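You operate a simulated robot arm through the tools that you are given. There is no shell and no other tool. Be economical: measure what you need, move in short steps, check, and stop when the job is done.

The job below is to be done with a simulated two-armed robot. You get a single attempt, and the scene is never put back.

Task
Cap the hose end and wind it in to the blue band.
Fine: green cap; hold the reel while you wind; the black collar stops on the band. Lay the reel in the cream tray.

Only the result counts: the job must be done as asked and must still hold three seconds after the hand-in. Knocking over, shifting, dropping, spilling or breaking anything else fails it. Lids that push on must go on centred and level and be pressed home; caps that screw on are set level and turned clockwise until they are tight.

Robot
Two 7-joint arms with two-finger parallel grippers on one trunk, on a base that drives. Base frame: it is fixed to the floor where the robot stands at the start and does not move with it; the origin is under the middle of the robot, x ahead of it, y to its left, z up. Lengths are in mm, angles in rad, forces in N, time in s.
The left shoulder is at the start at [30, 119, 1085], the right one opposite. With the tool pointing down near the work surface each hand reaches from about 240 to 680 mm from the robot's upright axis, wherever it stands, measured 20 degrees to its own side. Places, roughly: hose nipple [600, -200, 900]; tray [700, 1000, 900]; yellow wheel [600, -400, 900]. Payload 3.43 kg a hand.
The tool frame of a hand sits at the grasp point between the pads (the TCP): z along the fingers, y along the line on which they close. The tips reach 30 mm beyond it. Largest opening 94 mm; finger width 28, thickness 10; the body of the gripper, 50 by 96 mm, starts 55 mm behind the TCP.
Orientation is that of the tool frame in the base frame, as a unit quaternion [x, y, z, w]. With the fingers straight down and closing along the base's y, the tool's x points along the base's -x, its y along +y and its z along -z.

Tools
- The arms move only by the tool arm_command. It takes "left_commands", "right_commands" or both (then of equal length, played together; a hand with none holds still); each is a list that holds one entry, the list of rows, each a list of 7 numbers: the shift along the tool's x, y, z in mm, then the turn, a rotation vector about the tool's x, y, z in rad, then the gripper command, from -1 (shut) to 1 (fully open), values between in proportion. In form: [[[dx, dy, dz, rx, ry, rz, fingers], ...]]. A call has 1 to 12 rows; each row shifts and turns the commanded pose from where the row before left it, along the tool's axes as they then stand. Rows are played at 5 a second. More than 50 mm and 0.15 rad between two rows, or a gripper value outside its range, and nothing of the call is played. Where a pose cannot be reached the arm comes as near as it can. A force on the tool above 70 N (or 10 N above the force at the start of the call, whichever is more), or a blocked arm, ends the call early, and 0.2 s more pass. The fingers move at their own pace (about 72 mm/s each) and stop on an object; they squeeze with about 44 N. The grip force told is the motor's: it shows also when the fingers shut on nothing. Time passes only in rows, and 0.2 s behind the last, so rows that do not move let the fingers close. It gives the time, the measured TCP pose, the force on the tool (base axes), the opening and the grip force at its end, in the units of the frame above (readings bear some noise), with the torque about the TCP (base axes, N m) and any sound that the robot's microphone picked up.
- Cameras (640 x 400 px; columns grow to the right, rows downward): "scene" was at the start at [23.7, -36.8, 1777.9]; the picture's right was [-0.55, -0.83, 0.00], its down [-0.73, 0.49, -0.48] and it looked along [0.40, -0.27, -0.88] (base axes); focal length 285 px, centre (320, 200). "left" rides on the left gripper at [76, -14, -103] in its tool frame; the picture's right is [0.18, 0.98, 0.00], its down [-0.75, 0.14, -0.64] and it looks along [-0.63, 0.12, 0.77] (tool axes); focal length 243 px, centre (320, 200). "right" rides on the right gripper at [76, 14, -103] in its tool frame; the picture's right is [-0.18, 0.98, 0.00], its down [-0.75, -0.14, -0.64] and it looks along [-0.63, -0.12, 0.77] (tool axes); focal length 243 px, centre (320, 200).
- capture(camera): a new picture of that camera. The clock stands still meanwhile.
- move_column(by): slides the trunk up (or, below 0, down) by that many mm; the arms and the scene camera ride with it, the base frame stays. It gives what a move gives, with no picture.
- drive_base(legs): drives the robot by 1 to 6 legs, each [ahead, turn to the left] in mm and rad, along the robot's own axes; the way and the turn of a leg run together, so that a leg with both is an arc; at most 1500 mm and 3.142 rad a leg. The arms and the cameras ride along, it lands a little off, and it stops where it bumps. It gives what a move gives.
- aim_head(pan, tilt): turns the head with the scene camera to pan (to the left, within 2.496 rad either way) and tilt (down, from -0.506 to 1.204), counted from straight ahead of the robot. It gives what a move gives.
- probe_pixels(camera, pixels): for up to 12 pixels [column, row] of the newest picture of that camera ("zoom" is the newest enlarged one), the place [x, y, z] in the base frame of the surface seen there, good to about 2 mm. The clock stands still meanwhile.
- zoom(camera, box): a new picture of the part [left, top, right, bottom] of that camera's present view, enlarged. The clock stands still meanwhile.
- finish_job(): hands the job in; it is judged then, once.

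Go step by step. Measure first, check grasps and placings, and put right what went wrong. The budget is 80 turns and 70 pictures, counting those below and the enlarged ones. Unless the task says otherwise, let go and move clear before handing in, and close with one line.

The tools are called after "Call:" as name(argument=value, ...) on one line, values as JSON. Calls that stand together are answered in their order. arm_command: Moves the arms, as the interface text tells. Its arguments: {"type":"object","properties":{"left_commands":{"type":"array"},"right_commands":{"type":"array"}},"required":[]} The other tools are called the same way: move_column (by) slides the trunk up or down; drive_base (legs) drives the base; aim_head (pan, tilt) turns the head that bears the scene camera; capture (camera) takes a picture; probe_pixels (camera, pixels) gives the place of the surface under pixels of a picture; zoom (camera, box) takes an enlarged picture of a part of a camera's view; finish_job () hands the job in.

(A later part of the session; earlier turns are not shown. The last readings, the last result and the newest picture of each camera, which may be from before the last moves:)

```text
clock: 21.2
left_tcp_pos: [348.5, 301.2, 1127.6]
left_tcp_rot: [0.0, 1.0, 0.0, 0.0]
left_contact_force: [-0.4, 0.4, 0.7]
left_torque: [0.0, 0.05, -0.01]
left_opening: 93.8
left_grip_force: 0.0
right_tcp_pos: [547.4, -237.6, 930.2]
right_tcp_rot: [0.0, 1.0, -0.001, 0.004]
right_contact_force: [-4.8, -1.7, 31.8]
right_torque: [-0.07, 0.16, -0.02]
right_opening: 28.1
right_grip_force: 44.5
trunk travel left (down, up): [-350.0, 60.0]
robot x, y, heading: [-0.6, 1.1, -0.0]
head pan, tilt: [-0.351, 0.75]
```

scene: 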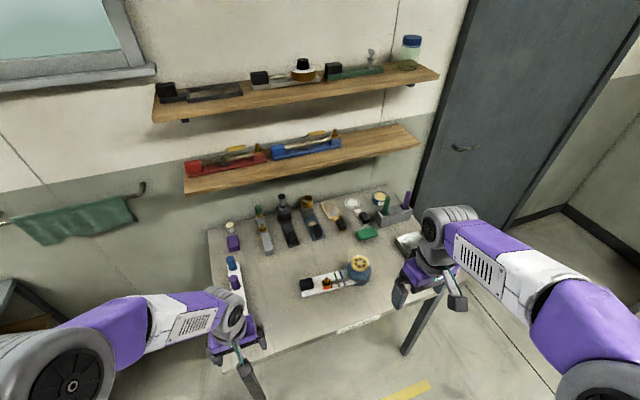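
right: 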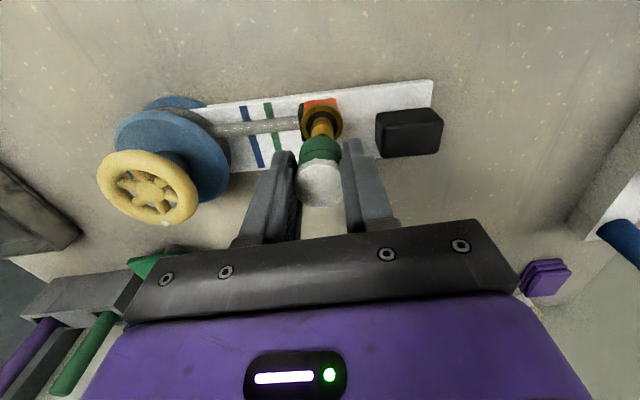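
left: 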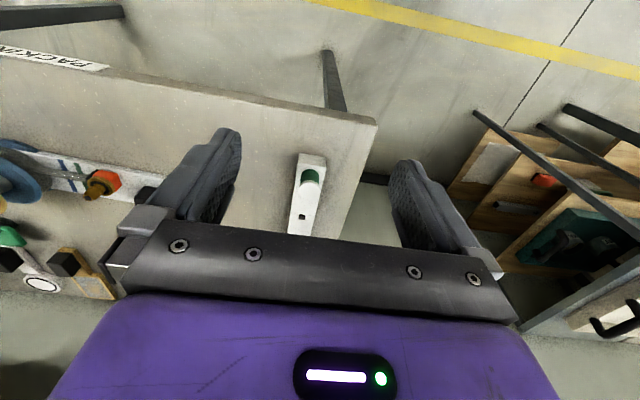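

Contact at about z 930 with 32 N. I'll look closely whether it's seated or standing on a thread or rim.

Call:
zoom(camera="right", box=[280, 110, 370, 190])

Call:
zoom(camera="scene", box=[300, 255, 370, 305])

```text
5.00 times, centred on (325, 150) of right
```

zoom: 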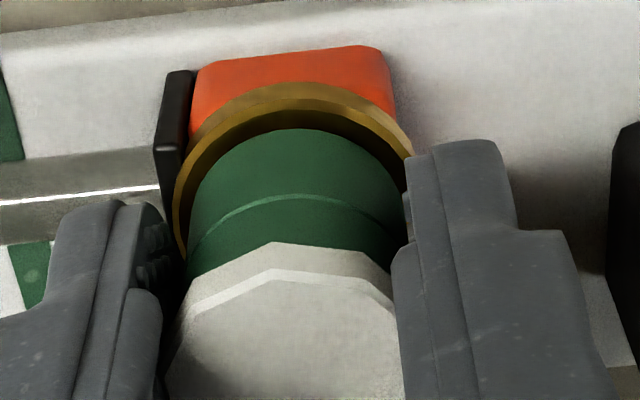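

```text
8.00 times, centred on (335, 280) of scene
```

zoom: 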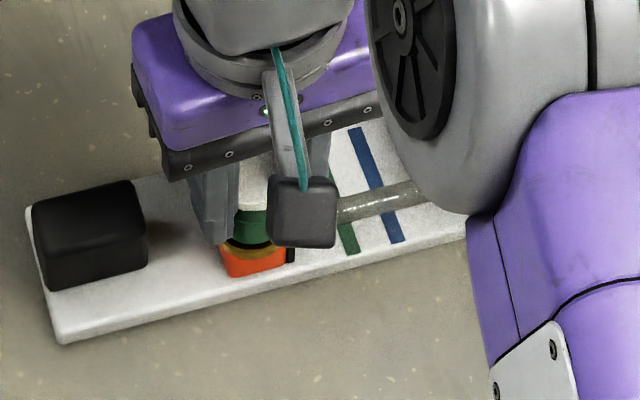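

The green skirt is level on the black seal inside the brass flange. I'll press a little harder in 1 mm steps, listening for a click.

Call:
arm_command(right_commands=[[[0, 0, 1.5, 0, 0, 0, -1], [0, 0, 0, 0, 0, 0, -1]]])

Call:
arm_command(right_commands=[[[0, 0, 1.5, 0, 0, 0, -1], [0, 0, 0, 0, 0, 0, -1]]])

```text
clock: 21.8
left_tcp_pos: [347.9, 302.4, 1128.7]
left_tcp_rot: [0.0, 1.0, -0.001, 0.002]
left_contact_force: [0.4, 0.6, 0.3]
left_torque: [-0.02, 0.0, -0.01]
left_opening: 94.0
left_grip_force: 0.0
right_tcp_pos: [548.7, -237.4, 929.6]
right_tcp_rot: [0.001, 1.0, -0.002, 0.006]
right_contact_force: [-2.8, -2.6, 43.6]
right_torque: [-0.08, 0.08, -0.02]
right_opening: 27.9
right_grip_force: 44.1
trunk travel left (down, up): [-350.0, 60.0]
robot x, y, heading: [-0.6, 1.0, 0.002]
head pan, tilt: [-0.351, 0.75]
```

```text
clock: 22.4
left_tcp_pos: [347.1, 302.4, 1129.1]
left_tcp_rot: [0.0, 1.0, -0.001, 0.002]
left_contact_force: [-0.1, 0.4, -0.4]
left_torque: [0.0, -0.02, -0.02]
left_opening: 93.8
left_grip_force: 0.2
right_tcp_pos: [548.0, -236.7, 928.6]
right_tcp_rot: [0.002, 1.0, -0.001, 0.006]
right_contact_force: [-4.2, -1.6, 49.1]
right_torque: [-0.02, 0.12, 0.01]
right_opening: 28.3
right_grip_force: 44.2
trunk travel left (down, up): [-350.0, 60.0]
robot x, y, heading: [2.8, -1.6, -0.001]
head pan, tilt: [-0.351, 0.75]
```

No click at 49 N, and the faceted top hints at a screw cap. I'll ease off to a light push and turn clockwise (positive about tool z), watching torque.

Call:
arm_command(right_commands=[[[0, 0, -4.5, 0, 0, 0, -1], [0, 0, 0, 0, 0, 0.15, -1], [0, 0, 0, 0, 0, 0.15, -1], [0, 0, 0, 0, 0, 0.15, -1], [0, 0, 0, 0, 0, 0.15, -1], [0, 0, 0, 0, 0, 0.15, -1]]])

Call:
zoom(camera="right", box=[260, 90, 380, 200])

```text
clock: 23.8
left_tcp_pos: [350.2, 301.7, 1127.1]
left_tcp_rot: [0.0, 1.0, 0.001, 0.001]
left_contact_force: [0.0, -0.3, 0.3]
left_torque: [-0.01, 0.02, 0.01]
left_opening: 94.2
left_grip_force: 0.1
right_tcp_pos: [546.4, -237.4, 926.6]
right_tcp_rot: [0.368, 0.93, 0.0, -0.002]
right_contact_force: [-1.1, -0.2, 12.2]
right_torque: [0.0, 0.12, 0.52]
right_opening: 27.0
right_grip_force: 43.9
trunk travel left (down, up): [-350.0, 60.0]
robot x, y, heading: [0.9, -2.1, -0.003]
head pan, tilt: [-0.351, 0.75]
```

```text
3.64 times, centred on (320, 145) of right
```

zoom: 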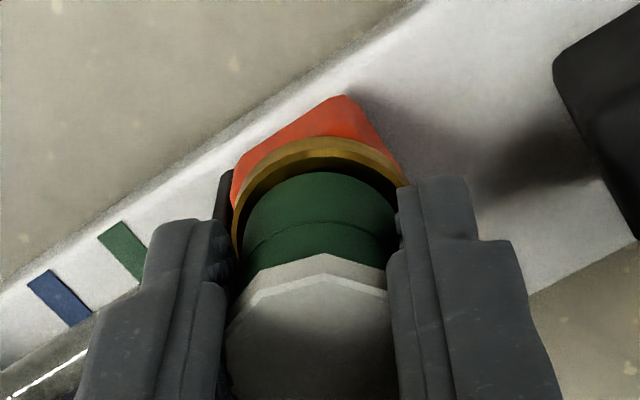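

Torque rose to 0.52 N m under only 12 N push and the hand sank about 3 mm, so it threads. I'll keep turning clockwise, following down slightly.

Call:
arm_command(right_commands=[[[0, 0, 0.3, 0, 0, 0.15, -1], [0, 0, 0.3, 0, 0, 0.15, -1], [0, 0, 0.3, 0, 0, 0.15, -1], [0, 0, 0.3, 0, 0, 0.15, -1]]])

Call:
zoom(camera="right", box=[230, 80, 410, 220])

```text
clock: 24.8
left_tcp_pos: [350.0, 300.2, 1128.3]
left_tcp_rot: [0.001, 1.0, 0.0, 0.0]
left_contact_force: [0.0, 0.2, 0.0]
left_torque: [0.04, -0.04, 0.03]
left_opening: 94.1
left_grip_force: 0.0
right_tcp_pos: [546.9, -237.9, 926.2]
right_tcp_rot: [0.626, 0.78, 0.001, 0.001]
right_contact_force: [0.6, 0.4, 11.9]
right_torque: [0.05, 0.04, 0.47]
right_opening: 26.7
right_grip_force: 43.9
trunk travel left (down, up): [-350.0, 60.0]
robot x, y, heading: [-4.7, -4.0, -0.002]
head pan, tilt: [-0.351, 0.75]
```

```text
2.86 times, centred on (320, 150) of right
```

zoom: 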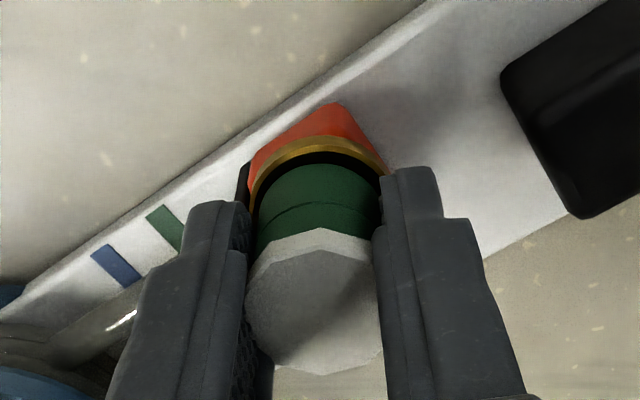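

The plate's tilt in the picture stayed the same while the hand turned, so the reel is now turning along with the cap. I'll stop and look at the whole scene.

Call:
aim_head(pan=-0.35, tilt=1.0)

Call:
capture(camera="scene")

Call:
capture(camera="right")

```text
clock: 25.6
left_tcp_pos: [349.1, 301.4, 1128.8]
left_tcp_rot: [0.0, 1.0, 0.0, 0.0]
left_contact_force: [0.5, -0.1, 0.2]
left_torque: [-0.01, 0.0, 0.0]
left_opening: 94.2
left_grip_force: 0.1
right_tcp_pos: [548.9, -236.3, 926.5]
right_tcp_rot: [0.625, 0.781, 0.0, 0.001]
right_contact_force: [0.2, 1.0, 11.5]
right_torque: [0.07, 0.08, 0.35]
right_opening: 26.8
right_grip_force: 44.2
trunk travel left (down, up): [-350.0, 60.0]
robot x, y, heading: [-1.2, -2.0, -0.004]
head pan, tilt: [-0.351, 1.0]
```

```text
29 pictures are left
```

scene: 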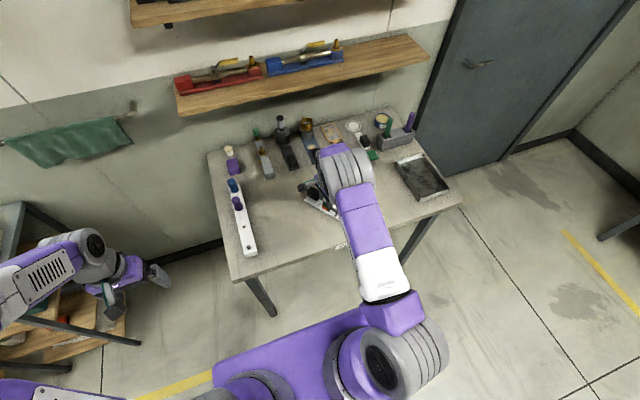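

```text
28 pictures are left
```

right: 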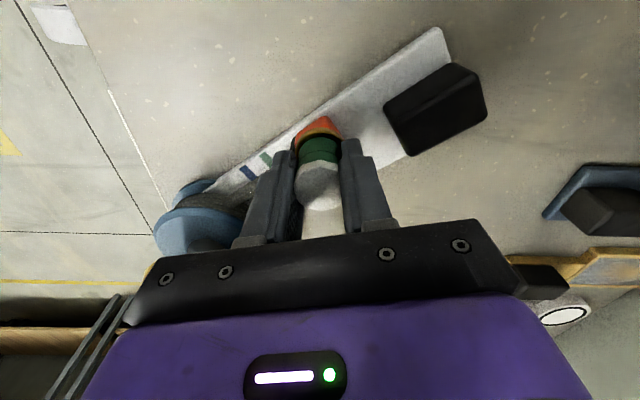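

The reel turned clockwise about the nipple but touched nothing. I'll measure the grip block so the left hand can hold it for final tightening.

Call:
probe_pixels(camera="right", pixels=[[388, 108], [452, 66], [484, 96], [412, 150], [437, 110], [440, 32], [400, 155], [208, 180], [180, 235], [215, 210], [250, 172], [266, 160]])

Call:
zoom(camera="scene", box=[265, 130, 385, 230])

```text
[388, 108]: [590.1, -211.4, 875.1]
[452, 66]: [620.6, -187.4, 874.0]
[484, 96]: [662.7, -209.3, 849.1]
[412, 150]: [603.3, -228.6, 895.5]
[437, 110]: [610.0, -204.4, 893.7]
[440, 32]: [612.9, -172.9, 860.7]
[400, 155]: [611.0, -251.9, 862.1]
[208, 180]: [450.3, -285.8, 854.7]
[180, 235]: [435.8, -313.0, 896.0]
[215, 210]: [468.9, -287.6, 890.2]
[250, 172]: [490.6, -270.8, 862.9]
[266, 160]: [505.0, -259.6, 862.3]
```

```text
4.00 times, centred on (325, 180) of scene
```

zoom: 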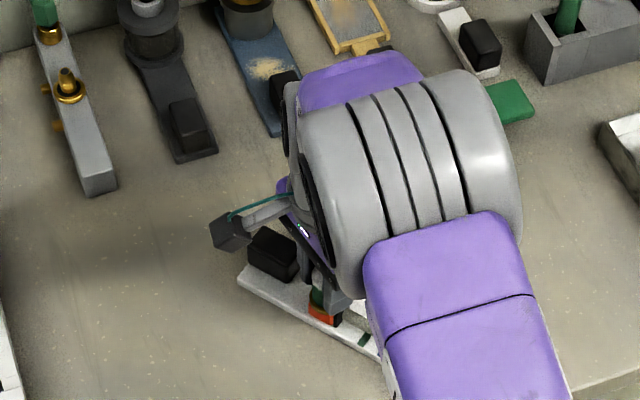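

The block centre is near (614,-210) with the plate axis 39° from x. I'll release the cap, rise, look at the cap, then use the right hand to swing the reel back by its grip block to a handy pose.

Call:
arm_command(right_commands=[[[0, 0, 0, 0, 0, 0, 0], [0, 0, 0, 0, 0, 0, 0], [0, 0, -30, 0, 0, 0, 0], [0, 0, -45, 0, 0, 0, 0], [0, 0, 0, 0, 0, -0.148, 0], [0, 0, 0, 0, 0, -0.148, 0], [0, 0, 0, 0, 0, -0.148, 0], [0, 0, 0, 0, 0, -0.148, 0], [0, 0, 0, 0, 0, -0.148, 0], [0, 0, 0, 0, 0, -0.148, 0], [0, 0, 0, 0, 0, -0.148, 0]]])

Call:
capture(camera="right")

```text
clock: 28.0
left_tcp_pos: [349.5, 300.1, 1126.9]
left_tcp_rot: [0.0, 1.0, -0.001, 0.001]
left_contact_force: [-0.3, 0.3, -0.7]
left_torque: [0.0, -0.02, -0.04]
left_opening: 94.4
left_grip_force: 0.0
right_tcp_pos: [547.7, -237.5, 1001.6]
right_tcp_rot: [0.155, 0.988, 0.001, 0.0]
right_contact_force: [-0.2, -0.6, 0.4]
right_torque: [-0.01, -0.02, 0.01]
right_opening: 46.8
right_grip_force: 0.0
trunk travel left (down, up): [-350.0, 60.0]
robot x, y, heading: [1.1, 1.6, 0.001]
head pan, tilt: [-0.351, 1.0]
```

```text
26 pictures are left
```

right: 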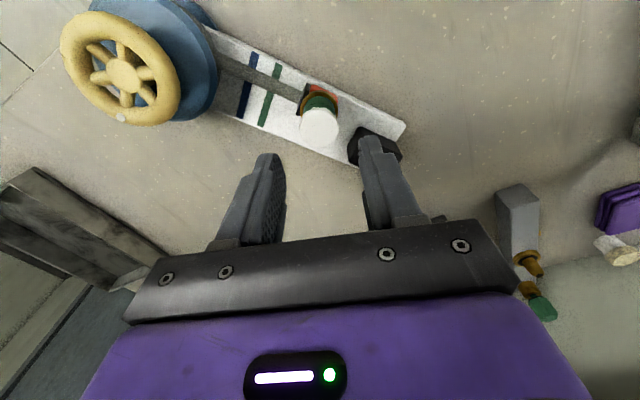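

The cap stays on and looks level. I'll measure the wheel, drum, cap top and bench edge.

Call:
probe_pixels(camera="right", pixels=[[122, 74], [68, 48], [176, 100], [150, 30], [110, 120], [25, 65], [318, 110], [318, 140], [302, 126], [336, 126], [208, 60], [400, 124]])

Call:
zoom(camera="right", box=[200, 30, 420, 170])

```text
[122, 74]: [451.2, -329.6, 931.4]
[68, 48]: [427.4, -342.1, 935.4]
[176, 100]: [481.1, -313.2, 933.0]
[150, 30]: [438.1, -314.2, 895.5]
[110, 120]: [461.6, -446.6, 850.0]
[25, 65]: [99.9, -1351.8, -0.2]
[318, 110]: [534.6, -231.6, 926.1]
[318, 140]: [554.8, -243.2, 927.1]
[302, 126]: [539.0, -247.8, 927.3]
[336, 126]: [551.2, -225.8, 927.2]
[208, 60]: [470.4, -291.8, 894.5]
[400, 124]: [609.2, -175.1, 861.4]
```

```text
2.86 times, centred on (310, 100) of right
```

zoom: 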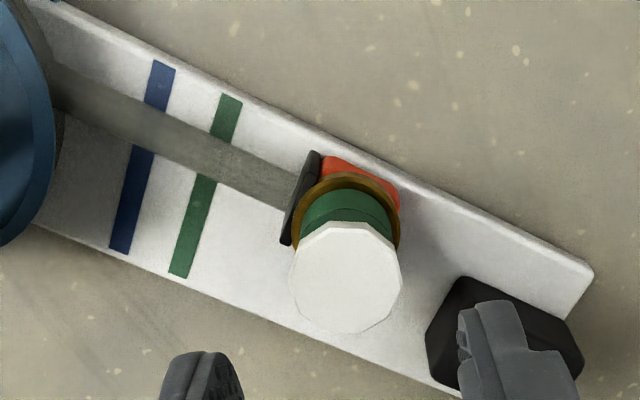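

The cap top is level at z 926–927, seated on the flange at 891. Now the right hand turns across the plate axis and goes above the block.

Call:
arm_command(right_commands=[[[0, 0, 0, 0, 0, -0.141, 0.4], [0, 0, 0, 0, 0, -0.141, 0.4], [0, 0, 0, 0, 0, -0.141, 0.4], [0, 0, 0, 0, 0, -0.141, 0.4], [0, 0, 0, 0, 0, -0.141, 0.4], [0, 0, 0, 0, 0, -0.141, 0.4], [0, 0, 0, 0, 0, -0.14, 0.4], [-34, -10, 0, 0, 0, 0, 0.4], [-34.7, -9.8, 0, 0, 0, 0, 0.4]]])

Call:
capture(camera="right")

```text
clock: 30.0
left_tcp_pos: [351.4, 300.8, 1126.6]
left_tcp_rot: [0.0, 1.0, -0.001, 0.0]
left_contact_force: [0.5, -0.5, 1.2]
left_torque: [0.04, -0.01, -0.02]
left_opening: 94.1
left_grip_force: 0.1
right_tcp_pos: [615.0, -208.5, 1000.9]
right_tcp_rot: [-0.331, 0.944, 0.0, 0.0]
right_contact_force: [0.2, -0.4, 0.8]
right_torque: [-0.01, 0.02, -0.03]
right_opening: 65.9
right_grip_force: 0.1
trunk travel left (down, up): [-350.0, 60.0]
robot x, y, heading: [0.4, 0.8, -0.001]
head pan, tilt: [-0.351, 1.0]
```

```text
24 pictures are left
```

right: 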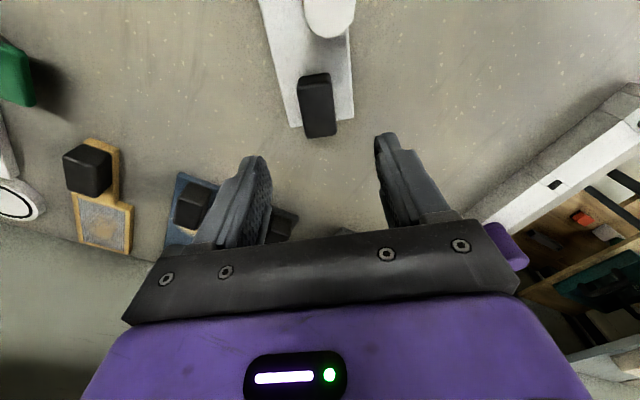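

The block (318,104) lies between the fingers. I'll probe its top to fine-tune before lowering.

Call:
probe_pixels(camera="right", pixels=[[306, 84], [330, 80], [308, 132], [334, 128], [319, 106], [293, 122], [350, 114], [205, 205], [178, 180]])

```text
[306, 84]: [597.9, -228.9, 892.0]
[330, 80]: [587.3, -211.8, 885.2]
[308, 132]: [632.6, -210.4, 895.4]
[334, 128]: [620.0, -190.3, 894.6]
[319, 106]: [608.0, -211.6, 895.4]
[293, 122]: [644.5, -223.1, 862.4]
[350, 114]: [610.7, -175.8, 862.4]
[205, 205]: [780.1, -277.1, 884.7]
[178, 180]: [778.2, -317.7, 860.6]
```

Block centre is (609.5,-210.4), 24 wide. I'll lower to z 901 and grip it.

Call:
arm_command(right_commands=[[[4, 1, 40, 0, 0, 0, 0.2], [0, 0, 40, 0, 0, 0, 0.2], [0, 0, 20, 0, 0, 0, 0.2], [0, 0, 0, 0, 0, 0, -1], [0, 0, 0, 0, 0, 0, -1], [0, 0, 0, 0, 0, 0, -1]]])

```text
clock: 31.4
left_tcp_pos: [350.3, 299.6, 1126.2]
left_tcp_rot: [0.0, 1.0, 0.0, 0.0]
left_contact_force: [-0.4, 0.0, 0.2]
left_torque: [-0.04, 0.02, 0.0]
left_opening: 93.7
left_grip_force: 0.0
right_tcp_pos: [609.7, -211.0, 900.9]
right_tcp_rot: [-0.329, 0.944, 0.0, 0.0]
right_contact_force: [-1.4, 0.4, 0.0]
right_torque: [0.1, -0.22, -0.25]
right_opening: 29.7
right_grip_force: 44.4
trunk travel left (down, up): [-350.0, 60.0]
robot x, y, heading: [-0.8, -0.1, -0.001]
head pan, tilt: [-0.351, 1.0]
```

The block is gripped (opening 29.7). I'll slide the reel, turning it back, so the block comes to about (520,-120) with its axis along y.

Call:
arm_command(right_commands=[[[2.2, 21.3, -0.5, 0, 0, -0.149, -1], [-1.0, 21.3, 0, 0, 0, -0.149, -1], [-4.1, 21, 0, 0, 0, -0.149, -1], [-7.2, 20.1, 0, 0, 0, -0.149, -1], [-10.1, 18.8, 0, 0, 0, -0.149, -1], [-12.8, 17.1, 0, 0, 0, -0.149, -1], [0, 0, 0, 0, 0, 0, -1]]])

Call:
capture(camera="scene")

```text
clock: 33.0
left_tcp_pos: [351.7, 300.9, 1126.6]
left_tcp_rot: [-0.001, 1.0, 0.0, 0.0]
left_contact_force: [0.5, 1.3, 0.0]
left_torque: [0.03, -0.01, 0.05]
left_opening: 94.1
left_grip_force: 0.1
right_tcp_pos: [521.9, -119.0, 901.4]
right_tcp_rot: [-0.707, 0.708, 0.0, 0.0]
right_contact_force: [-0.8, 1.3, -0.3]
right_torque: [0.28, 0.01, -0.09]
right_opening: 29.6
right_grip_force: 44.0
trunk travel left (down, up): [-350.0, 60.0]
robot x, y, heading: [1.8, -1.2, 0.0]
head pan, tilt: [-0.351, 1.0]
```

```text
23 pictures are left
```

scene: 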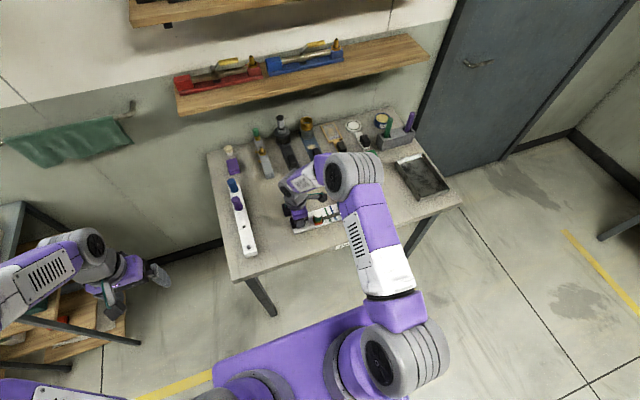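

The reel now lies along y with the block at (522,-119). Next the right hand releases, rises and moves to above the cap, while the left hand yaws a quarter turn.

Call:
arm_command(right_commands=[[[0, 0, 0, 0, 0, 0, 0], [0, 0, 0, 0, 0, 0, 0], [0, 0, -35, 0, 0, 0, 0], [0, 0, -45, 0, 0, 0, 0], [0, 0, -20, 0, 0, 0, 0], [36, 12, 0, 0, 0, 0, 0], [45, 12, 0, 0, 0, 0, 0], [45, 0, 0, 0, 0, 0, 0], [45, 0, 0, 0, 0, 0, 0], [0, 0, 0, 0, 0, 0, 0], [0, 0, 0, 0, 0, 0, 0]]], left_commands=[[[0, 0, 0, 0, 0, 0.143, 0], [0, 0, 0, 0, 0, 0.143, 0], [0, 0, 0, 0, 0, 0.143, 0], [0, 0, 0, 0, 0, 0.143, 0], [0, 0, 0, 0, 0, 0.143, 0], [0, 0, 0, 0, 0, 0.143, 0], [0, 0, 0, 0, 0, 0.143, 0], [0, 0, 0, 0, 0, 0.143, 0], [0, 0, 0, 0, 0, 0.143, 0], [0, 0, 0, 0, 0, 0.143, 0], [0, 0, 0, 0, 0, 0.141, 0]]])

Call:
arm_command(left_commands=[[[-37.4, 17.1, 13, 0, 0, 0, 0.2], [-37.4, 17.1, 13, 0, 0, 0, 0.2], [-37.4, 17.1, 13, 0, 0, 0, 0.2], [-37.4, 17.1, 13, 0, 0, 0, 0.2], [-37.4, 17.1, 13, 0, 0, 0, 0.2], [-37.4, 17.1, 13, 0, 0, 0, 0.2], [-37.4, 17.1, 13, 0, 0, 0, 0.2], [-37.4, 17.1, 13, 0, 0, 0, 0.2], [-37.4, 17.1, 13, 0, 0, 0, 0.2], [-37.4, 17.1, 13, 0, -0.1, 0, 0.2], [0, 0, 0, 0, -0.12, 0, 0.2], [0, 0, 0, 0, -0.13, 0, 0.2]]])

Call:
capture(camera="left")

Call:
capture(camera="right")

```text
clock: 35.4
left_tcp_pos: [350.6, 300.6, 1126.6]
left_tcp_rot: [0.707, 0.707, 0.0, 0.0]
left_contact_force: [-1.0, 0.4, -0.4]
left_torque: [0.02, 0.01, 0.01]
left_opening: 47.3
left_grip_force: 0.0
right_tcp_pos: [495.5, -292.2, 1002.4]
right_tcp_rot: [-0.705, 0.709, 0.0, 0.001]
right_contact_force: [-0.3, 0.0, -0.1]
right_torque: [0.03, 0.0, 0.0]
right_opening: 47.0
right_grip_force: 0.2
trunk travel left (down, up): [-350.0, 60.0]
robot x, y, heading: [-0.0, 1.4, -0.001]
head pan, tilt: [-0.351, 1.0]
```

```text
clock: 38.0
left_tcp_pos: [521.8, -71.7, 996.9]
left_tcp_rot: [0.696, 0.697, -0.124, 0.123]
left_contact_force: [-0.4, 0.6, 0.1]
left_torque: [-0.01, -0.03, 0.03]
left_opening: 56.5
left_grip_force: 0.0
right_tcp_pos: [495.6, -291.0, 1002.5]
right_tcp_rot: [-0.706, 0.708, 0.0, 0.001]
right_contact_force: [0.1, 0.0, -0.2]
right_torque: [-0.02, 0.05, 0.02]
right_opening: 47.1
right_grip_force: 0.1
trunk travel left (down, up): [-350.0, 60.0]
robot x, y, heading: [0.9, 0.4, 0.001]
head pan, tilt: [-0.351, 1.0]
```

```text
22 pictures are left
```

left: 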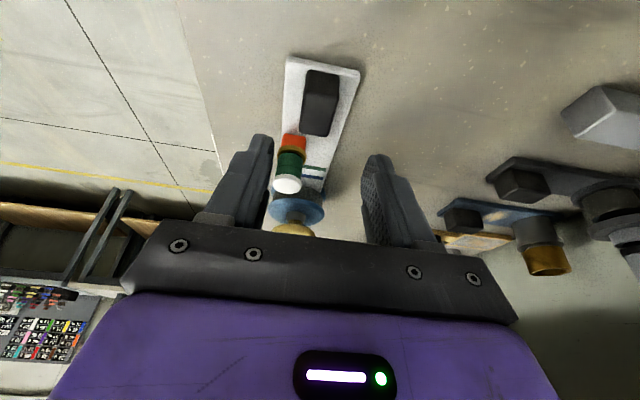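

```text
21 pictures are left
```

right: 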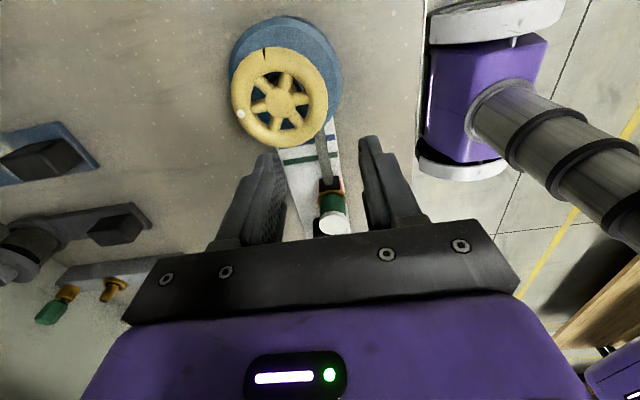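

Both hands are in place and the block (322,100 left), cap (333,222 right) and wheel are visible. I'll probe them.

Call:
probe_pixels(camera="left", pixels=[[306, 74], [337, 78], [306, 125], [328, 130], [320, 105], [288, 184], [292, 185]])

Call:
probe_pixels(camera="right", pixels=[[333, 224], [320, 222], [346, 222], [279, 98], [240, 75], [318, 120], [299, 50], [262, 140], [311, 136], [308, 155], [332, 180], [328, 152]])

```text
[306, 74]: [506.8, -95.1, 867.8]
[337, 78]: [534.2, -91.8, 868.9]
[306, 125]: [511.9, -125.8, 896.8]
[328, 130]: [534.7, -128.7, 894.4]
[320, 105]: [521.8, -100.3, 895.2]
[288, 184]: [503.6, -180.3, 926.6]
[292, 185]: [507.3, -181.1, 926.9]
```

```text
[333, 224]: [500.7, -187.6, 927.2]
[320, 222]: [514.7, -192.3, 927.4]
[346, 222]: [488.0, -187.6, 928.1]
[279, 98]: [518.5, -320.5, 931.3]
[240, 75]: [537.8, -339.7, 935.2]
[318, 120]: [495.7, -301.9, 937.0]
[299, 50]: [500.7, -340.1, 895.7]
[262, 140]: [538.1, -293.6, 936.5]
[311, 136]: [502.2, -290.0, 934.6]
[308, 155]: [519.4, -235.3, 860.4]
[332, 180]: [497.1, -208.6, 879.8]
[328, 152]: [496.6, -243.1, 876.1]
```

Block centre (521.5,-111), cap (501,-189), wheel hub (518,-320). The left hand goes in along its tool axis and grips the block's outer part.

Call:
arm_command(left_commands=[[[1, 0, 33, 0, 0, 0, 0.2], [1, 0, 33, 0, 0, 0, 0.2], [0, 0, 33, 0, 0, 0, 0.2], [0, 0, 0, 0, 0, 0, -1], [0, 0, 0, 0, 0, 0, -1], [0, 0, 0, 0, 0, 0, -1]]])

Call:
capture(camera="left")

```text
clock: 39.4
left_tcp_pos: [522.2, -106.1, 903.3]
left_tcp_rot: [0.696, 0.696, -0.123, 0.125]
left_contact_force: [0.2, 0.7, 12.4]
left_torque: [-0.12, 0.4, -0.58]
left_opening: 30.0
left_grip_force: 44.1
right_tcp_pos: [494.0, -290.7, 1001.7]
right_tcp_rot: [-0.706, 0.708, 0.0, 0.0]
right_contact_force: [0.0, 0.1, 0.5]
right_torque: [-0.03, 0.03, -0.02]
right_opening: 46.9
right_grip_force: 0.1
trunk travel left (down, up): [-350.0, 60.0]
robot x, y, heading: [-0.7, -0.6, -0.004]
head pan, tilt: [-0.351, 1.0]
```

```text
20 pictures are left
```

left: 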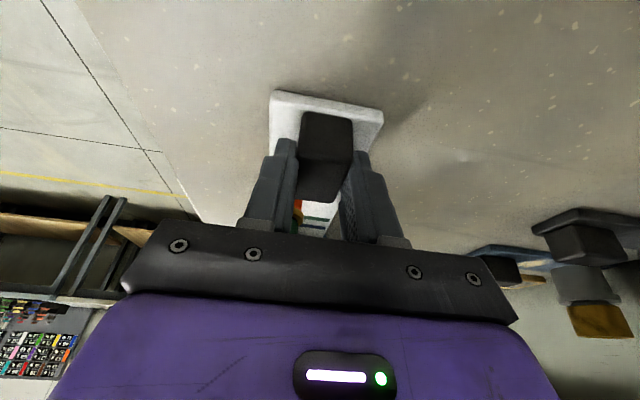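

The block is held. The right hand now pre-turns and goes over the cap, down to z 930, and grips it.

Call:
arm_command(right_commands=[[[0, 0, 0, 0, 0, -0.15, 0], [0, 0, 0, 0, 0, -0.15, 0], [0, 0, 0, 0, 0, -0.15, 0], [-29.8, -16.4, 0, 0, 0, 0, 0], [-29.8, -16.4, 0, 0, 0, 0, 0], [-29.8, -16.5, 0, 0, 0, 0, 0], [0, 0, 35, 0, 0, 0, 0], [0, 0, 35, 0, 0, 0, 0], [0, 0, 0, 0, 0, 0, -1], [0, 0, 0, 0, 0, 0, -1], [0, 0, 0, 0, 0, 0, -1]]])

Call:
zoom(camera="right", box=[220, 70, 420, 220])

```text
clock: 41.8
left_tcp_pos: [521.4, -106.5, 904.5]
left_tcp_rot: [0.696, 0.696, -0.123, 0.125]
left_contact_force: [1.2, -2.2, 27.7]
left_torque: [0.06, 0.13, -0.26]
left_opening: 29.9
left_grip_force: 44.0
right_tcp_pos: [502.0, -187.5, 931.8]
right_tcp_rot: [0.846, -0.534, 0.001, -0.001]
right_contact_force: [8.2, 4.9, -2.5]
right_torque: [0.11, -0.23, 0.02]
right_opening: 27.0
right_grip_force: 43.9
trunk travel left (down, up): [-350.0, 60.0]
robot x, y, heading: [0.6, -1.1, 0.0]
head pan, tilt: [-0.351, 1.0]
```

```text
2.67 times, centred on (320, 145) of right
```

zoom: 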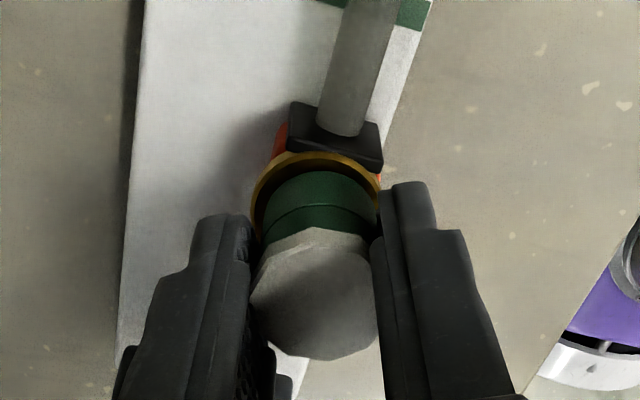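

The cap is gripped. Now I turn clockwise with a light push while the left hand holds the reel.

Call:
arm_command(right_commands=[[[0, 0, 2, 0, 0, 0, -1], [0, 0, 0, 0, 0, 0.12, -1], [0, 0, 0, 0, 0, 0.12, -1]]])

Call:
arm_command(right_commands=[[[0, 0, 0, 0, 0, 0.12, -1], [0, 0, 0, 0, 0, 0.12, -1], [0, 0, 0, 0, 0, 0.12, -1]]])

Call:
zoom(camera="right", box=[220, 70, 420, 220])

```text
clock: 42.6
left_tcp_pos: [521.7, -104.4, 904.5]
left_tcp_rot: [0.697, 0.695, -0.123, 0.125]
left_contact_force: [9.1, -9.1, 17.9]
left_torque: [0.13, 0.16, -0.51]
left_opening: 29.6
left_grip_force: 44.3
right_tcp_pos: [502.3, -189.1, 932.1]
right_tcp_rot: [0.776, -0.63, 0.002, -0.002]
right_contact_force: [4.7, 5.6, 27.3]
right_torque: [0.19, -0.06, 0.87]
right_opening: 27.8
right_grip_force: 44.3
trunk travel left (down, up): [-350.0, 60.0]
robot x, y, heading: [2.6, 0.3, 0.001]
head pan, tilt: [-0.351, 1.0]
```

```text
clock: 43.4
left_tcp_pos: [521.3, -105.5, 902.9]
left_tcp_rot: [0.696, 0.696, -0.123, 0.125]
left_contact_force: [11.7, -11.1, 14.5]
left_torque: [-0.3, 0.01, -0.43]
left_opening: 29.8
left_grip_force: 44.5
right_tcp_pos: [501.6, -188.5, 931.4]
right_tcp_rot: [-0.65, 0.76, -0.002, 0.002]
right_contact_force: [5.0, 4.0, 33.4]
right_torque: [0.09, 0.0, 1.25]
right_opening: 27.5
right_grip_force: 43.8
trunk travel left (down, up): [-350.0, 60.0]
robot x, y, heading: [1.7, 0.2, 0.0]
head pan, tilt: [-0.351, 1.0]
```

```text
2.67 times, centred on (320, 145) of right
```

zoom: 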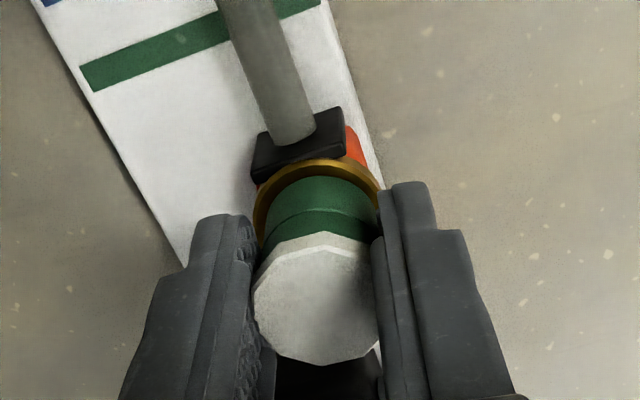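

Torque climbed to 1.25 N m, which is tight. I'll try one small extra turn to see it resists.

Call:
arm_command(right_commands=[[[0, 0, 0, 0, 0, 0.12, -1], [0, 0, 0, 0, 0, 0.08, -1]]])

Call:
zoom(camera="right", box=[220, 70, 420, 220])

```text
clock: 44.0
left_tcp_pos: [521.2, -104.6, 903.6]
left_tcp_rot: [0.696, 0.696, -0.122, 0.125]
left_contact_force: [12.7, -9.3, 11.4]
left_torque: [-0.71, 0.37, -0.52]
left_opening: 29.7
left_grip_force: 43.7
right_tcp_pos: [500.1, -189.0, 931.3]
right_tcp_rot: [-0.57, 0.822, -0.001, 0.001]
right_contact_force: [-1.3, 2.1, 37.0]
right_torque: [0.09, 0.08, 1.15]
right_opening: 27.6
right_grip_force: 44.1
trunk travel left (down, up): [-350.0, 60.0]
robot x, y, heading: [2.9, 0.3, 0.004]
head pan, tilt: [-0.351, 1.0]
```

```text
2.67 times, centred on (320, 145) of right
```

zoom: 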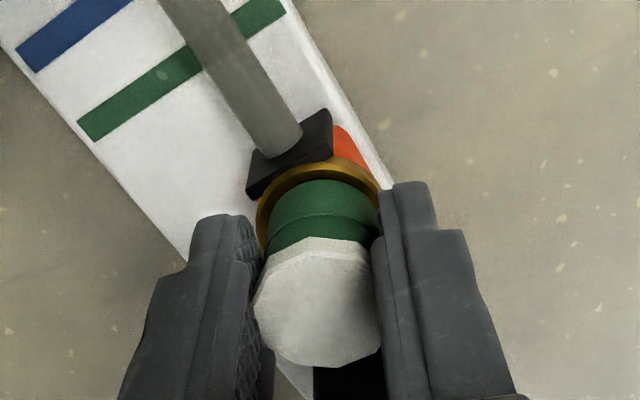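

The fingers now slip on the facets at ~1.2 N m: the cap is tight. I'll release, rise, move above the wheel and turn the wrist back for a long wind.

Call:
arm_command(right_commands=[[[0, 0, -2, 0, 0, 0, 0], [0, 0, 0, 0, 0, 0, 0], [0, 0, -30, 0, 0, 0, 0.3], [0, 0, -40, 0, 0, 0, 0.6], [39, -20.8, 0, 0, 0, 0, 0.8], [39, -20.8, 0, 0, 0, 0, 0.8], [39, -20.8, 0, 0, 0, 0, 0.8]]])

Call:
arm_command(right_commands=[[[0, 0, 0, 0, 0, 0.148, 0.8], [0, 0, 0, 0, 0, 0.148, 0.8], [0, 0, 0, 0, 0, 0.148, 0.8], [0, 0, 0, 0, 0, 0.148, 0.8], [0, 0, 0, 0, 0, 0.148, 0.8], [0, 0, 0, 0, 0, 0.148, 0.8], [0, 0, 0, 0, 0, 0.148, 0.8], [0, 0, 0, 0, 0, 0.148, 0.8], [0, 0, 0, 0, 0, 0.148, 0.8], [0, 0, 0, 0, 0, 0.148, 0.8], [0, 0, 0, 0, 0, 0.148, 0.8], [0, 0, 0, 0, 0, 0.148, 0.8]]])

Call:
capture(camera="right")

```text
clock: 45.6
left_tcp_pos: [520.4, -105.2, 903.4]
left_tcp_rot: [0.696, 0.696, -0.121, 0.123]
left_contact_force: [-0.2, -2.6, 26.3]
left_torque: [0.81, 0.11, -0.12]
left_opening: 29.7
left_grip_force: 44.1
right_tcp_pos: [518.4, -321.2, 1001.9]
right_tcp_rot: [-0.571, 0.821, 0.0, 0.002]
right_contact_force: [-0.6, -0.5, 0.5]
right_torque: [-0.03, 0.0, -0.02]
right_opening: 84.6
right_grip_force: 0.0
trunk travel left (down, up): [-350.0, 60.0]
robot x, y, heading: [1.7, -0.0, 0.001]
head pan, tilt: [-0.351, 1.0]
```

```text
clock: 48.2
left_tcp_pos: [520.7, -104.7, 903.9]
left_tcp_rot: [0.696, 0.696, -0.122, 0.124]
left_contact_force: [-0.2, 1.0, 25.8]
left_torque: [0.96, 0.23, -0.05]
left_opening: 30.0
left_grip_force: 44.0
right_tcp_pos: [518.9, -320.6, 1002.8]
right_tcp_rot: [0.277, 0.961, 0.001, 0.001]
right_contact_force: [0.2, 0.2, -0.9]
right_torque: [-0.01, -0.03, -0.02]
right_opening: 84.7
right_grip_force: 0.1
trunk travel left (down, up): [-350.0, 60.0]
robot x, y, heading: [-0.8, 1.0, 0.003]
head pan, tilt: [-0.351, 1.0]
```

```text
16 pictures are left
```

right: 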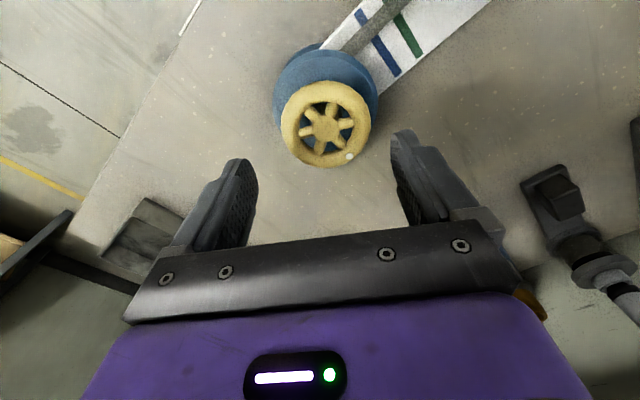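

Bands are seen at (375,45) blue and (405,30) green, the hub at (325,127). I'll probe them for the winding amount.

Call:
probe_pixels(camera="right", pixels=[[325, 128], [284, 118], [368, 130], [326, 84], [325, 163], [360, 17], [377, 48], [393, 72], [416, 50], [400, 22], [372, 34], [300, 62]])

```text
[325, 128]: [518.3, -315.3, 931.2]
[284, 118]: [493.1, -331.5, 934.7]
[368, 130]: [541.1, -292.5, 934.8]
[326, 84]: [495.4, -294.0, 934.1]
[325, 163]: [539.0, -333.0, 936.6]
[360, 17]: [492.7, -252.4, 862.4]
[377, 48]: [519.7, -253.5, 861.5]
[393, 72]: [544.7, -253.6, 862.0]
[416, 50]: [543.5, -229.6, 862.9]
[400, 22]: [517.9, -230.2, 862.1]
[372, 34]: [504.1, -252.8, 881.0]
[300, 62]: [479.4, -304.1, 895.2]
```

Blue band centre is y≈-253, the collar about -204, so ~49 mm to wind. Hub centre is (517.5,-314); I'll descend and grip the wheel rim, also easing the left hand's down-push.

Call:
arm_command(right_commands=[[[4.5, 4.9, 25, 0, 0, 0, 0.8], [0, 0, 25, 0, 0, 0, 0.8], [0, 0, 19, 0, 0, 0, 0.8], [0, 0, 0, 0, 0, 0, -1], [0, 0, 0, 0, 0, 0, -1], [0, 0, 0, 0, 0, 0, -1]]], left_commands=[[[0, 0, -0.5, 0, 0, 0, -1], [0, 0, -0.5, 0, 0, 0, -1], [0, 0, -0.5, 0, 0, 0, -1], [0, 0, 0, 0, 0, 0, -1], [0, 0, 0, 0, 0, 0, -1], [0, 0, 0, 0, 0, 0, -1]]])

Call:
capture(camera="right")

```text
clock: 49.6
left_tcp_pos: [521.0, -104.3, 904.6]
left_tcp_rot: [0.696, 0.697, -0.123, 0.124]
left_contact_force: [-2.9, -2.6, 10.4]
left_torque: [-1.09, 0.05, -0.07]
left_opening: 30.1
left_grip_force: 44.0
right_tcp_pos: [518.5, -313.7, 932.8]
right_tcp_rot: [0.277, 0.961, -0.001, 0.0]
right_contact_force: [-0.8, 0.5, -0.1]
right_torque: [-0.13, -0.2, 0.06]
right_opening: 69.2
right_grip_force: 44.3
trunk travel left (down, up): [-350.0, 60.0]
robot x, y, heading: [-0.0, -0.3, -0.001]
head pan, tilt: [-0.351, 1.0]
```

```text
15 pictures are left
```

right: 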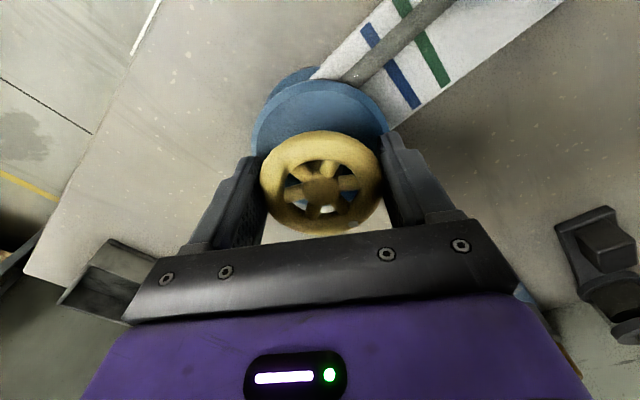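

The wheel is gripped (opening 69). I'll wind a test 0.6 rad counter-clockwise, which should pull the near-side hose onto the drum.

Call:
arm_command(right_commands=[[[0, 0, 0, 0, 0, -0.12, -1], [0, 0, 0, 0, 0, -0.12, -1], [0, 0, 0, 0, 0, -0.12, -1], [0, 0, 0, 0, 0, -0.12, -1], [0, 0, 0, 0, 0, -0.12, -1]]])

Call:
aim_head(pan=-0.4, tilt=1.0)

Call:
zoom(camera="scene", box=[270, 150, 390, 250])

```text
clock: 50.8
left_tcp_pos: [521.6, -104.9, 904.3]
left_tcp_rot: [0.697, 0.695, -0.123, 0.122]
left_contact_force: [-7.7, 3.9, 13.5]
left_torque: [-0.73, 0.24, -0.91]
left_opening: 29.8
left_grip_force: 43.8
right_tcp_pos: [518.7, -314.8, 932.4]
right_tcp_rot: [-0.02, 1.0, -0.001, 0.0]
right_contact_force: [5.1, -7.1, -3.4]
right_torque: [-0.28, 0.14, -0.13]
right_opening: 68.4
right_grip_force: 44.0
trunk travel left (down, up): [-350.0, 60.0]
robot x, y, heading: [0.7, -1.2, 0.003]
head pan, tilt: [-0.351, 1.0]
```

```text
clock: 51.4
left_tcp_pos: [521.2, -105.7, 904.1]
left_tcp_rot: [0.696, 0.696, -0.123, 0.123]
left_contact_force: [-8.2, 6.4, 14.9]
left_torque: [-0.56, 0.33, -1.14]
left_opening: 30.0
left_grip_force: 44.1
right_tcp_pos: [517.1, -316.3, 932.7]
right_tcp_rot: [-0.02, 1.0, 0.0, 0.001]
right_contact_force: [5.7, -9.4, -1.6]
right_torque: [-0.4, 0.08, -0.04]
right_opening: 68.5
right_grip_force: 43.9
trunk travel left (down, up): [-350.0, 60.0]
robot x, y, heading: [-1.4, 0.2, 0.004]
head pan, tilt: [-0.4, 1.0]
```

```text
4.00 times, centred on (330, 200) of scene
```

zoom: 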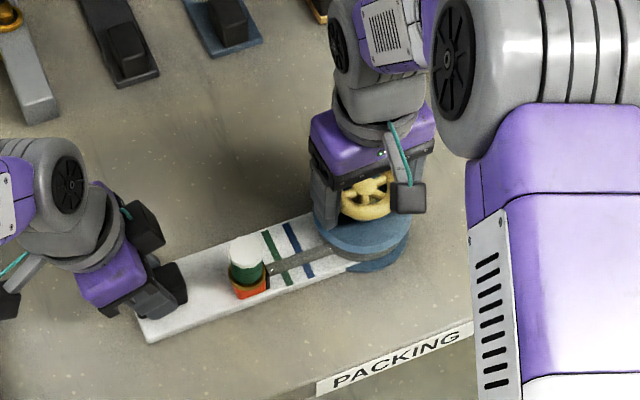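

This view shows everything: the collar (268,275) is moving toward the green band, so the direction is right. I'll probe the travel.

Call:
probe_pixels(camera="zoom", pixels=[[246, 248], [232, 246], [260, 246], [267, 270], [268, 280], [270, 266], [290, 285], [269, 243], [293, 237], [308, 272], [285, 280]])

```text
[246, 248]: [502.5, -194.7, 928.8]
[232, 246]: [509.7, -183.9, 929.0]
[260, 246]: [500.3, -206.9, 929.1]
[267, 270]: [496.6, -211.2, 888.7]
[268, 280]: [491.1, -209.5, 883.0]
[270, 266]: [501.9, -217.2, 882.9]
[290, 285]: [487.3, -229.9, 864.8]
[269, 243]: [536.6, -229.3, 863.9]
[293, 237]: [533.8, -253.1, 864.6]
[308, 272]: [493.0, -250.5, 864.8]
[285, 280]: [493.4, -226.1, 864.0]
```

The collar is at about y -210 after ~6 mm of travel; blue band is at -252. I'll wind another 1.74 rad, which can't overshoot at a ~21 mm drum radius.

Call:
arm_command(right_commands=[[[0, 0, 0, 0, 0, -0.145, -1], [0, 0, 0, 0, 0, -0.145, -1], [0, 0, 0, 0, 0, -0.145, -1], [0, 0, 0, 0, 0, -0.145, -1], [0, 0, 0, 0, 0, -0.145, -1], [0, 0, 0, 0, 0, -0.145, -1], [0, 0, 0, 0, 0, -0.145, -1], [0, 0, 0, 0, 0, -0.145, -1], [0, 0, 0, 0, 0, -0.145, -1], [0, 0, 0, 0, 0, -0.145, -1], [0, 0, 0, 0, 0, -0.145, -1], [0, 0, 0, 0, 0, -0.145, -1]]])

Call:
zoom(camera="scene", box=[290, 170, 390, 250])

```text
clock: 54.0
left_tcp_pos: [521.1, -103.8, 905.0]
left_tcp_rot: [0.697, 0.696, -0.122, 0.122]
left_contact_force: [-5.5, 14.6, 12.0]
left_torque: [1.55, 0.12, -1.55]
left_opening: 30.1
left_grip_force: 44.4
right_tcp_pos: [518.1, -314.8, 933.6]
right_tcp_rot: [0.778, -0.628, 0.002, 0.0]
right_contact_force: [7.7, -21.7, 4.8]
right_torque: [-0.08, 0.24, -0.08]
right_opening: 67.8
right_grip_force: 43.8
trunk travel left (down, up): [-350.0, 60.0]
robot x, y, heading: [3.9, -2.7, -0.001]
head pan, tilt: [-0.4, 1.0]
```

```text
5.00 times, centred on (340, 210) of scene
```

zoom: 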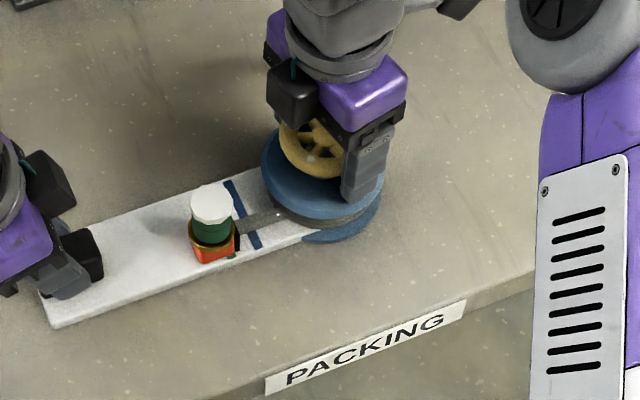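

The collar (237,243) is now just past the green band, short of the blue. Measuring again.

Call:
probe_pixels(camera="zoom", pixels=[[211, 202], [192, 202], [232, 206], [236, 238], [238, 246], [240, 235], [233, 258], [228, 185], [240, 205], [256, 240], [258, 245]])

```text
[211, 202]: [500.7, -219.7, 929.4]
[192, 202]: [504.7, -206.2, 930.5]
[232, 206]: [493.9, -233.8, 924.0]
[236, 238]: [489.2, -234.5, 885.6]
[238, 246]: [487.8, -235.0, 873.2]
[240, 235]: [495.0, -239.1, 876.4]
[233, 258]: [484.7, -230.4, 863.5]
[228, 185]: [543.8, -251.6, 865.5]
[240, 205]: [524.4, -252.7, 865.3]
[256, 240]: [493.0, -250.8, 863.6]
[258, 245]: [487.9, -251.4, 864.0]
```

The collar is at about -235.5 (14 mm per rad); about 17 mm to go. I'll wind 0.78 rad more and re-measure.

Call:
arm_command(right_commands=[[[0, 0, 0, 0, 0, -0.13, -1], [0, 0, 0, 0, 0, -0.13, -1], [0, 0, 0, 0, 0, -0.13, -1], [0, 0, 0, 0, 0, -0.13, -1], [0, 0, 0, 0, 0, -0.13, -1], [0, 0, 0, 0, 0, -0.13, -1]]])

Call:
zoom(camera="scene", box=[310, 185, 370, 235])

```text
clock: 55.4
left_tcp_pos: [522.0, -105.1, 904.0]
left_tcp_rot: [0.696, 0.697, -0.123, 0.123]
left_contact_force: [-5.4, 17.8, 10.1]
left_torque: [1.18, 0.12, -1.42]
left_opening: 30.0
left_grip_force: 43.6
right_tcp_pos: [519.1, -316.1, 932.4]
right_tcp_rot: [0.958, -0.286, 0.001, 0.0]
right_contact_force: [6.8, -20.1, 6.1]
right_torque: [0.34, 0.2, -0.1]
right_opening: 67.6
right_grip_force: 44.0
trunk travel left (down, up): [-350.0, 60.0]
robot x, y, heading: [1.1, -1.3, -0.001]
head pan, tilt: [-0.4, 1.0]
```

```text
8.00 times, centred on (340, 210) of scene
```

zoom: 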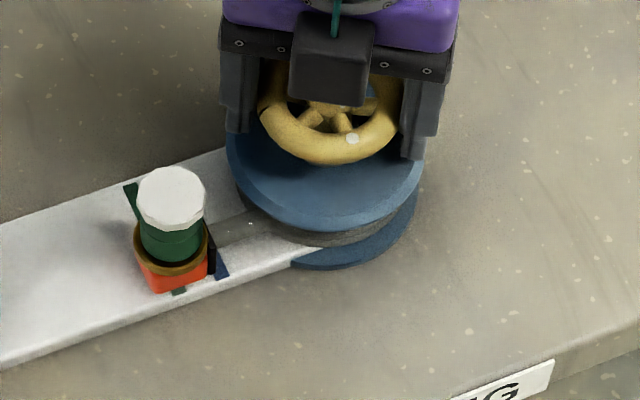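

Call:
probe_pixels(camera="zoom", pixels=[[172, 198], [139, 198], [205, 203], [211, 245], [211, 262], [208, 230], [216, 262], [222, 270], [226, 278], [217, 275], [214, 228], [209, 275]])

```text
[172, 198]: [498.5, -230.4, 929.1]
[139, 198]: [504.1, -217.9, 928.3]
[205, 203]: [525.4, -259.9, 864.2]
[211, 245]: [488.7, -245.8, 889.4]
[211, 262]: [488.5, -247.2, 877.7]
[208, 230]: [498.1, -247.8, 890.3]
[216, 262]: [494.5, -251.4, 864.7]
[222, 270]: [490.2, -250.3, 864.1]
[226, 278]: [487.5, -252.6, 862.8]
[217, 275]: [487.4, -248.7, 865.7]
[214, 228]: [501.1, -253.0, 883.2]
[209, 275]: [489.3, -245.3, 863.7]
```

The collar is at about y -246.5 and the blue band centre at -252.3. I'll wind another 0.4 rad and check.

Call:
arm_command(right_commands=[[[0, 0, 0, 0, 0, -0.1, -1], [0, 0, 0, 0, 0, -0.1, -1], [0, 0, 0, 0, 0, -0.1, -1], [0, 0, 0, 0, 0, -0.08, -1]]])

Call:
zoom(camera="scene", box=[315, 190, 360, 230])

```text
clock: 56.4
left_tcp_pos: [520.3, -104.2, 904.1]
left_tcp_rot: [0.696, 0.696, -0.123, 0.122]
left_contact_force: [-4.5, 17.7, 9.6]
left_torque: [1.12, 0.12, -1.27]
left_opening: 30.0
left_grip_force: 44.3
right_tcp_pos: [518.7, -314.9, 931.8]
right_tcp_rot: [0.995, -0.099, 0.0, 0.001]
right_contact_force: [6.2, -21.0, 5.9]
right_torque: [0.55, 0.22, -0.07]
right_opening: 67.5
right_grip_force: 44.6
trunk travel left (down, up): [-350.0, 60.0]
robot x, y, heading: [4.8, 2.9, 0.003]
head pan, tilt: [-0.4, 1.0]
```

```text
10.00 times, centred on (338, 210) of scene
```

zoom: 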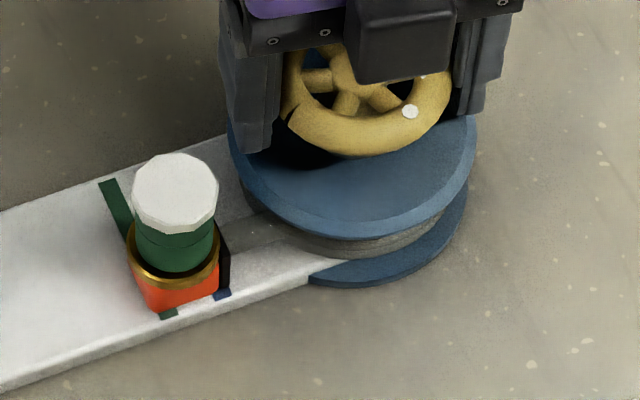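

The collar (224,265) now sits right above the blue band's near end (222,295). A final probe for alignment.

Call:
probe_pixels(camera="zoom", pixels=[[174, 185], [134, 190], [224, 255], [224, 275], [219, 285], [229, 265], [222, 240], [216, 296], [222, 295], [229, 293], [175, 312], [165, 316]])

Call:
zoom(camera="left", box=[260, 150, 380, 240])

```text
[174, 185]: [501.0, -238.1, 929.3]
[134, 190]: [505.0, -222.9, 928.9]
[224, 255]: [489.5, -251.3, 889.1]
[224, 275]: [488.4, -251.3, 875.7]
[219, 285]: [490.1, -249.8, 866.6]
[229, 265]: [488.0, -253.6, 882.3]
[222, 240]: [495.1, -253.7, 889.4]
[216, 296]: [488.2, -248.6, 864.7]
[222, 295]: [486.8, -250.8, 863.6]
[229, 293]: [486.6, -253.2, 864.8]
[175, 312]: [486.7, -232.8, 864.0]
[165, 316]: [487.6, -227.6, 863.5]
```

```text
4.44 times, centred on (320, 195) of left
```

zoom: 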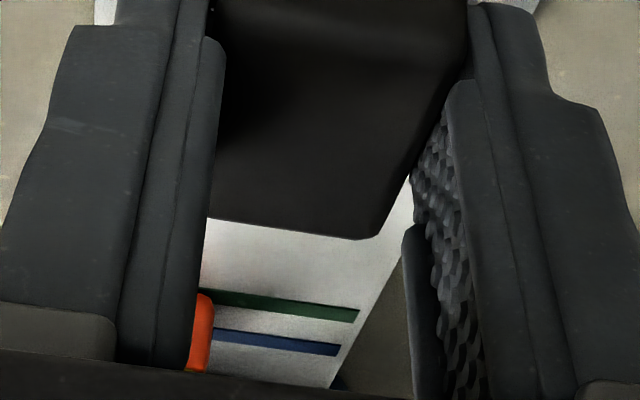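

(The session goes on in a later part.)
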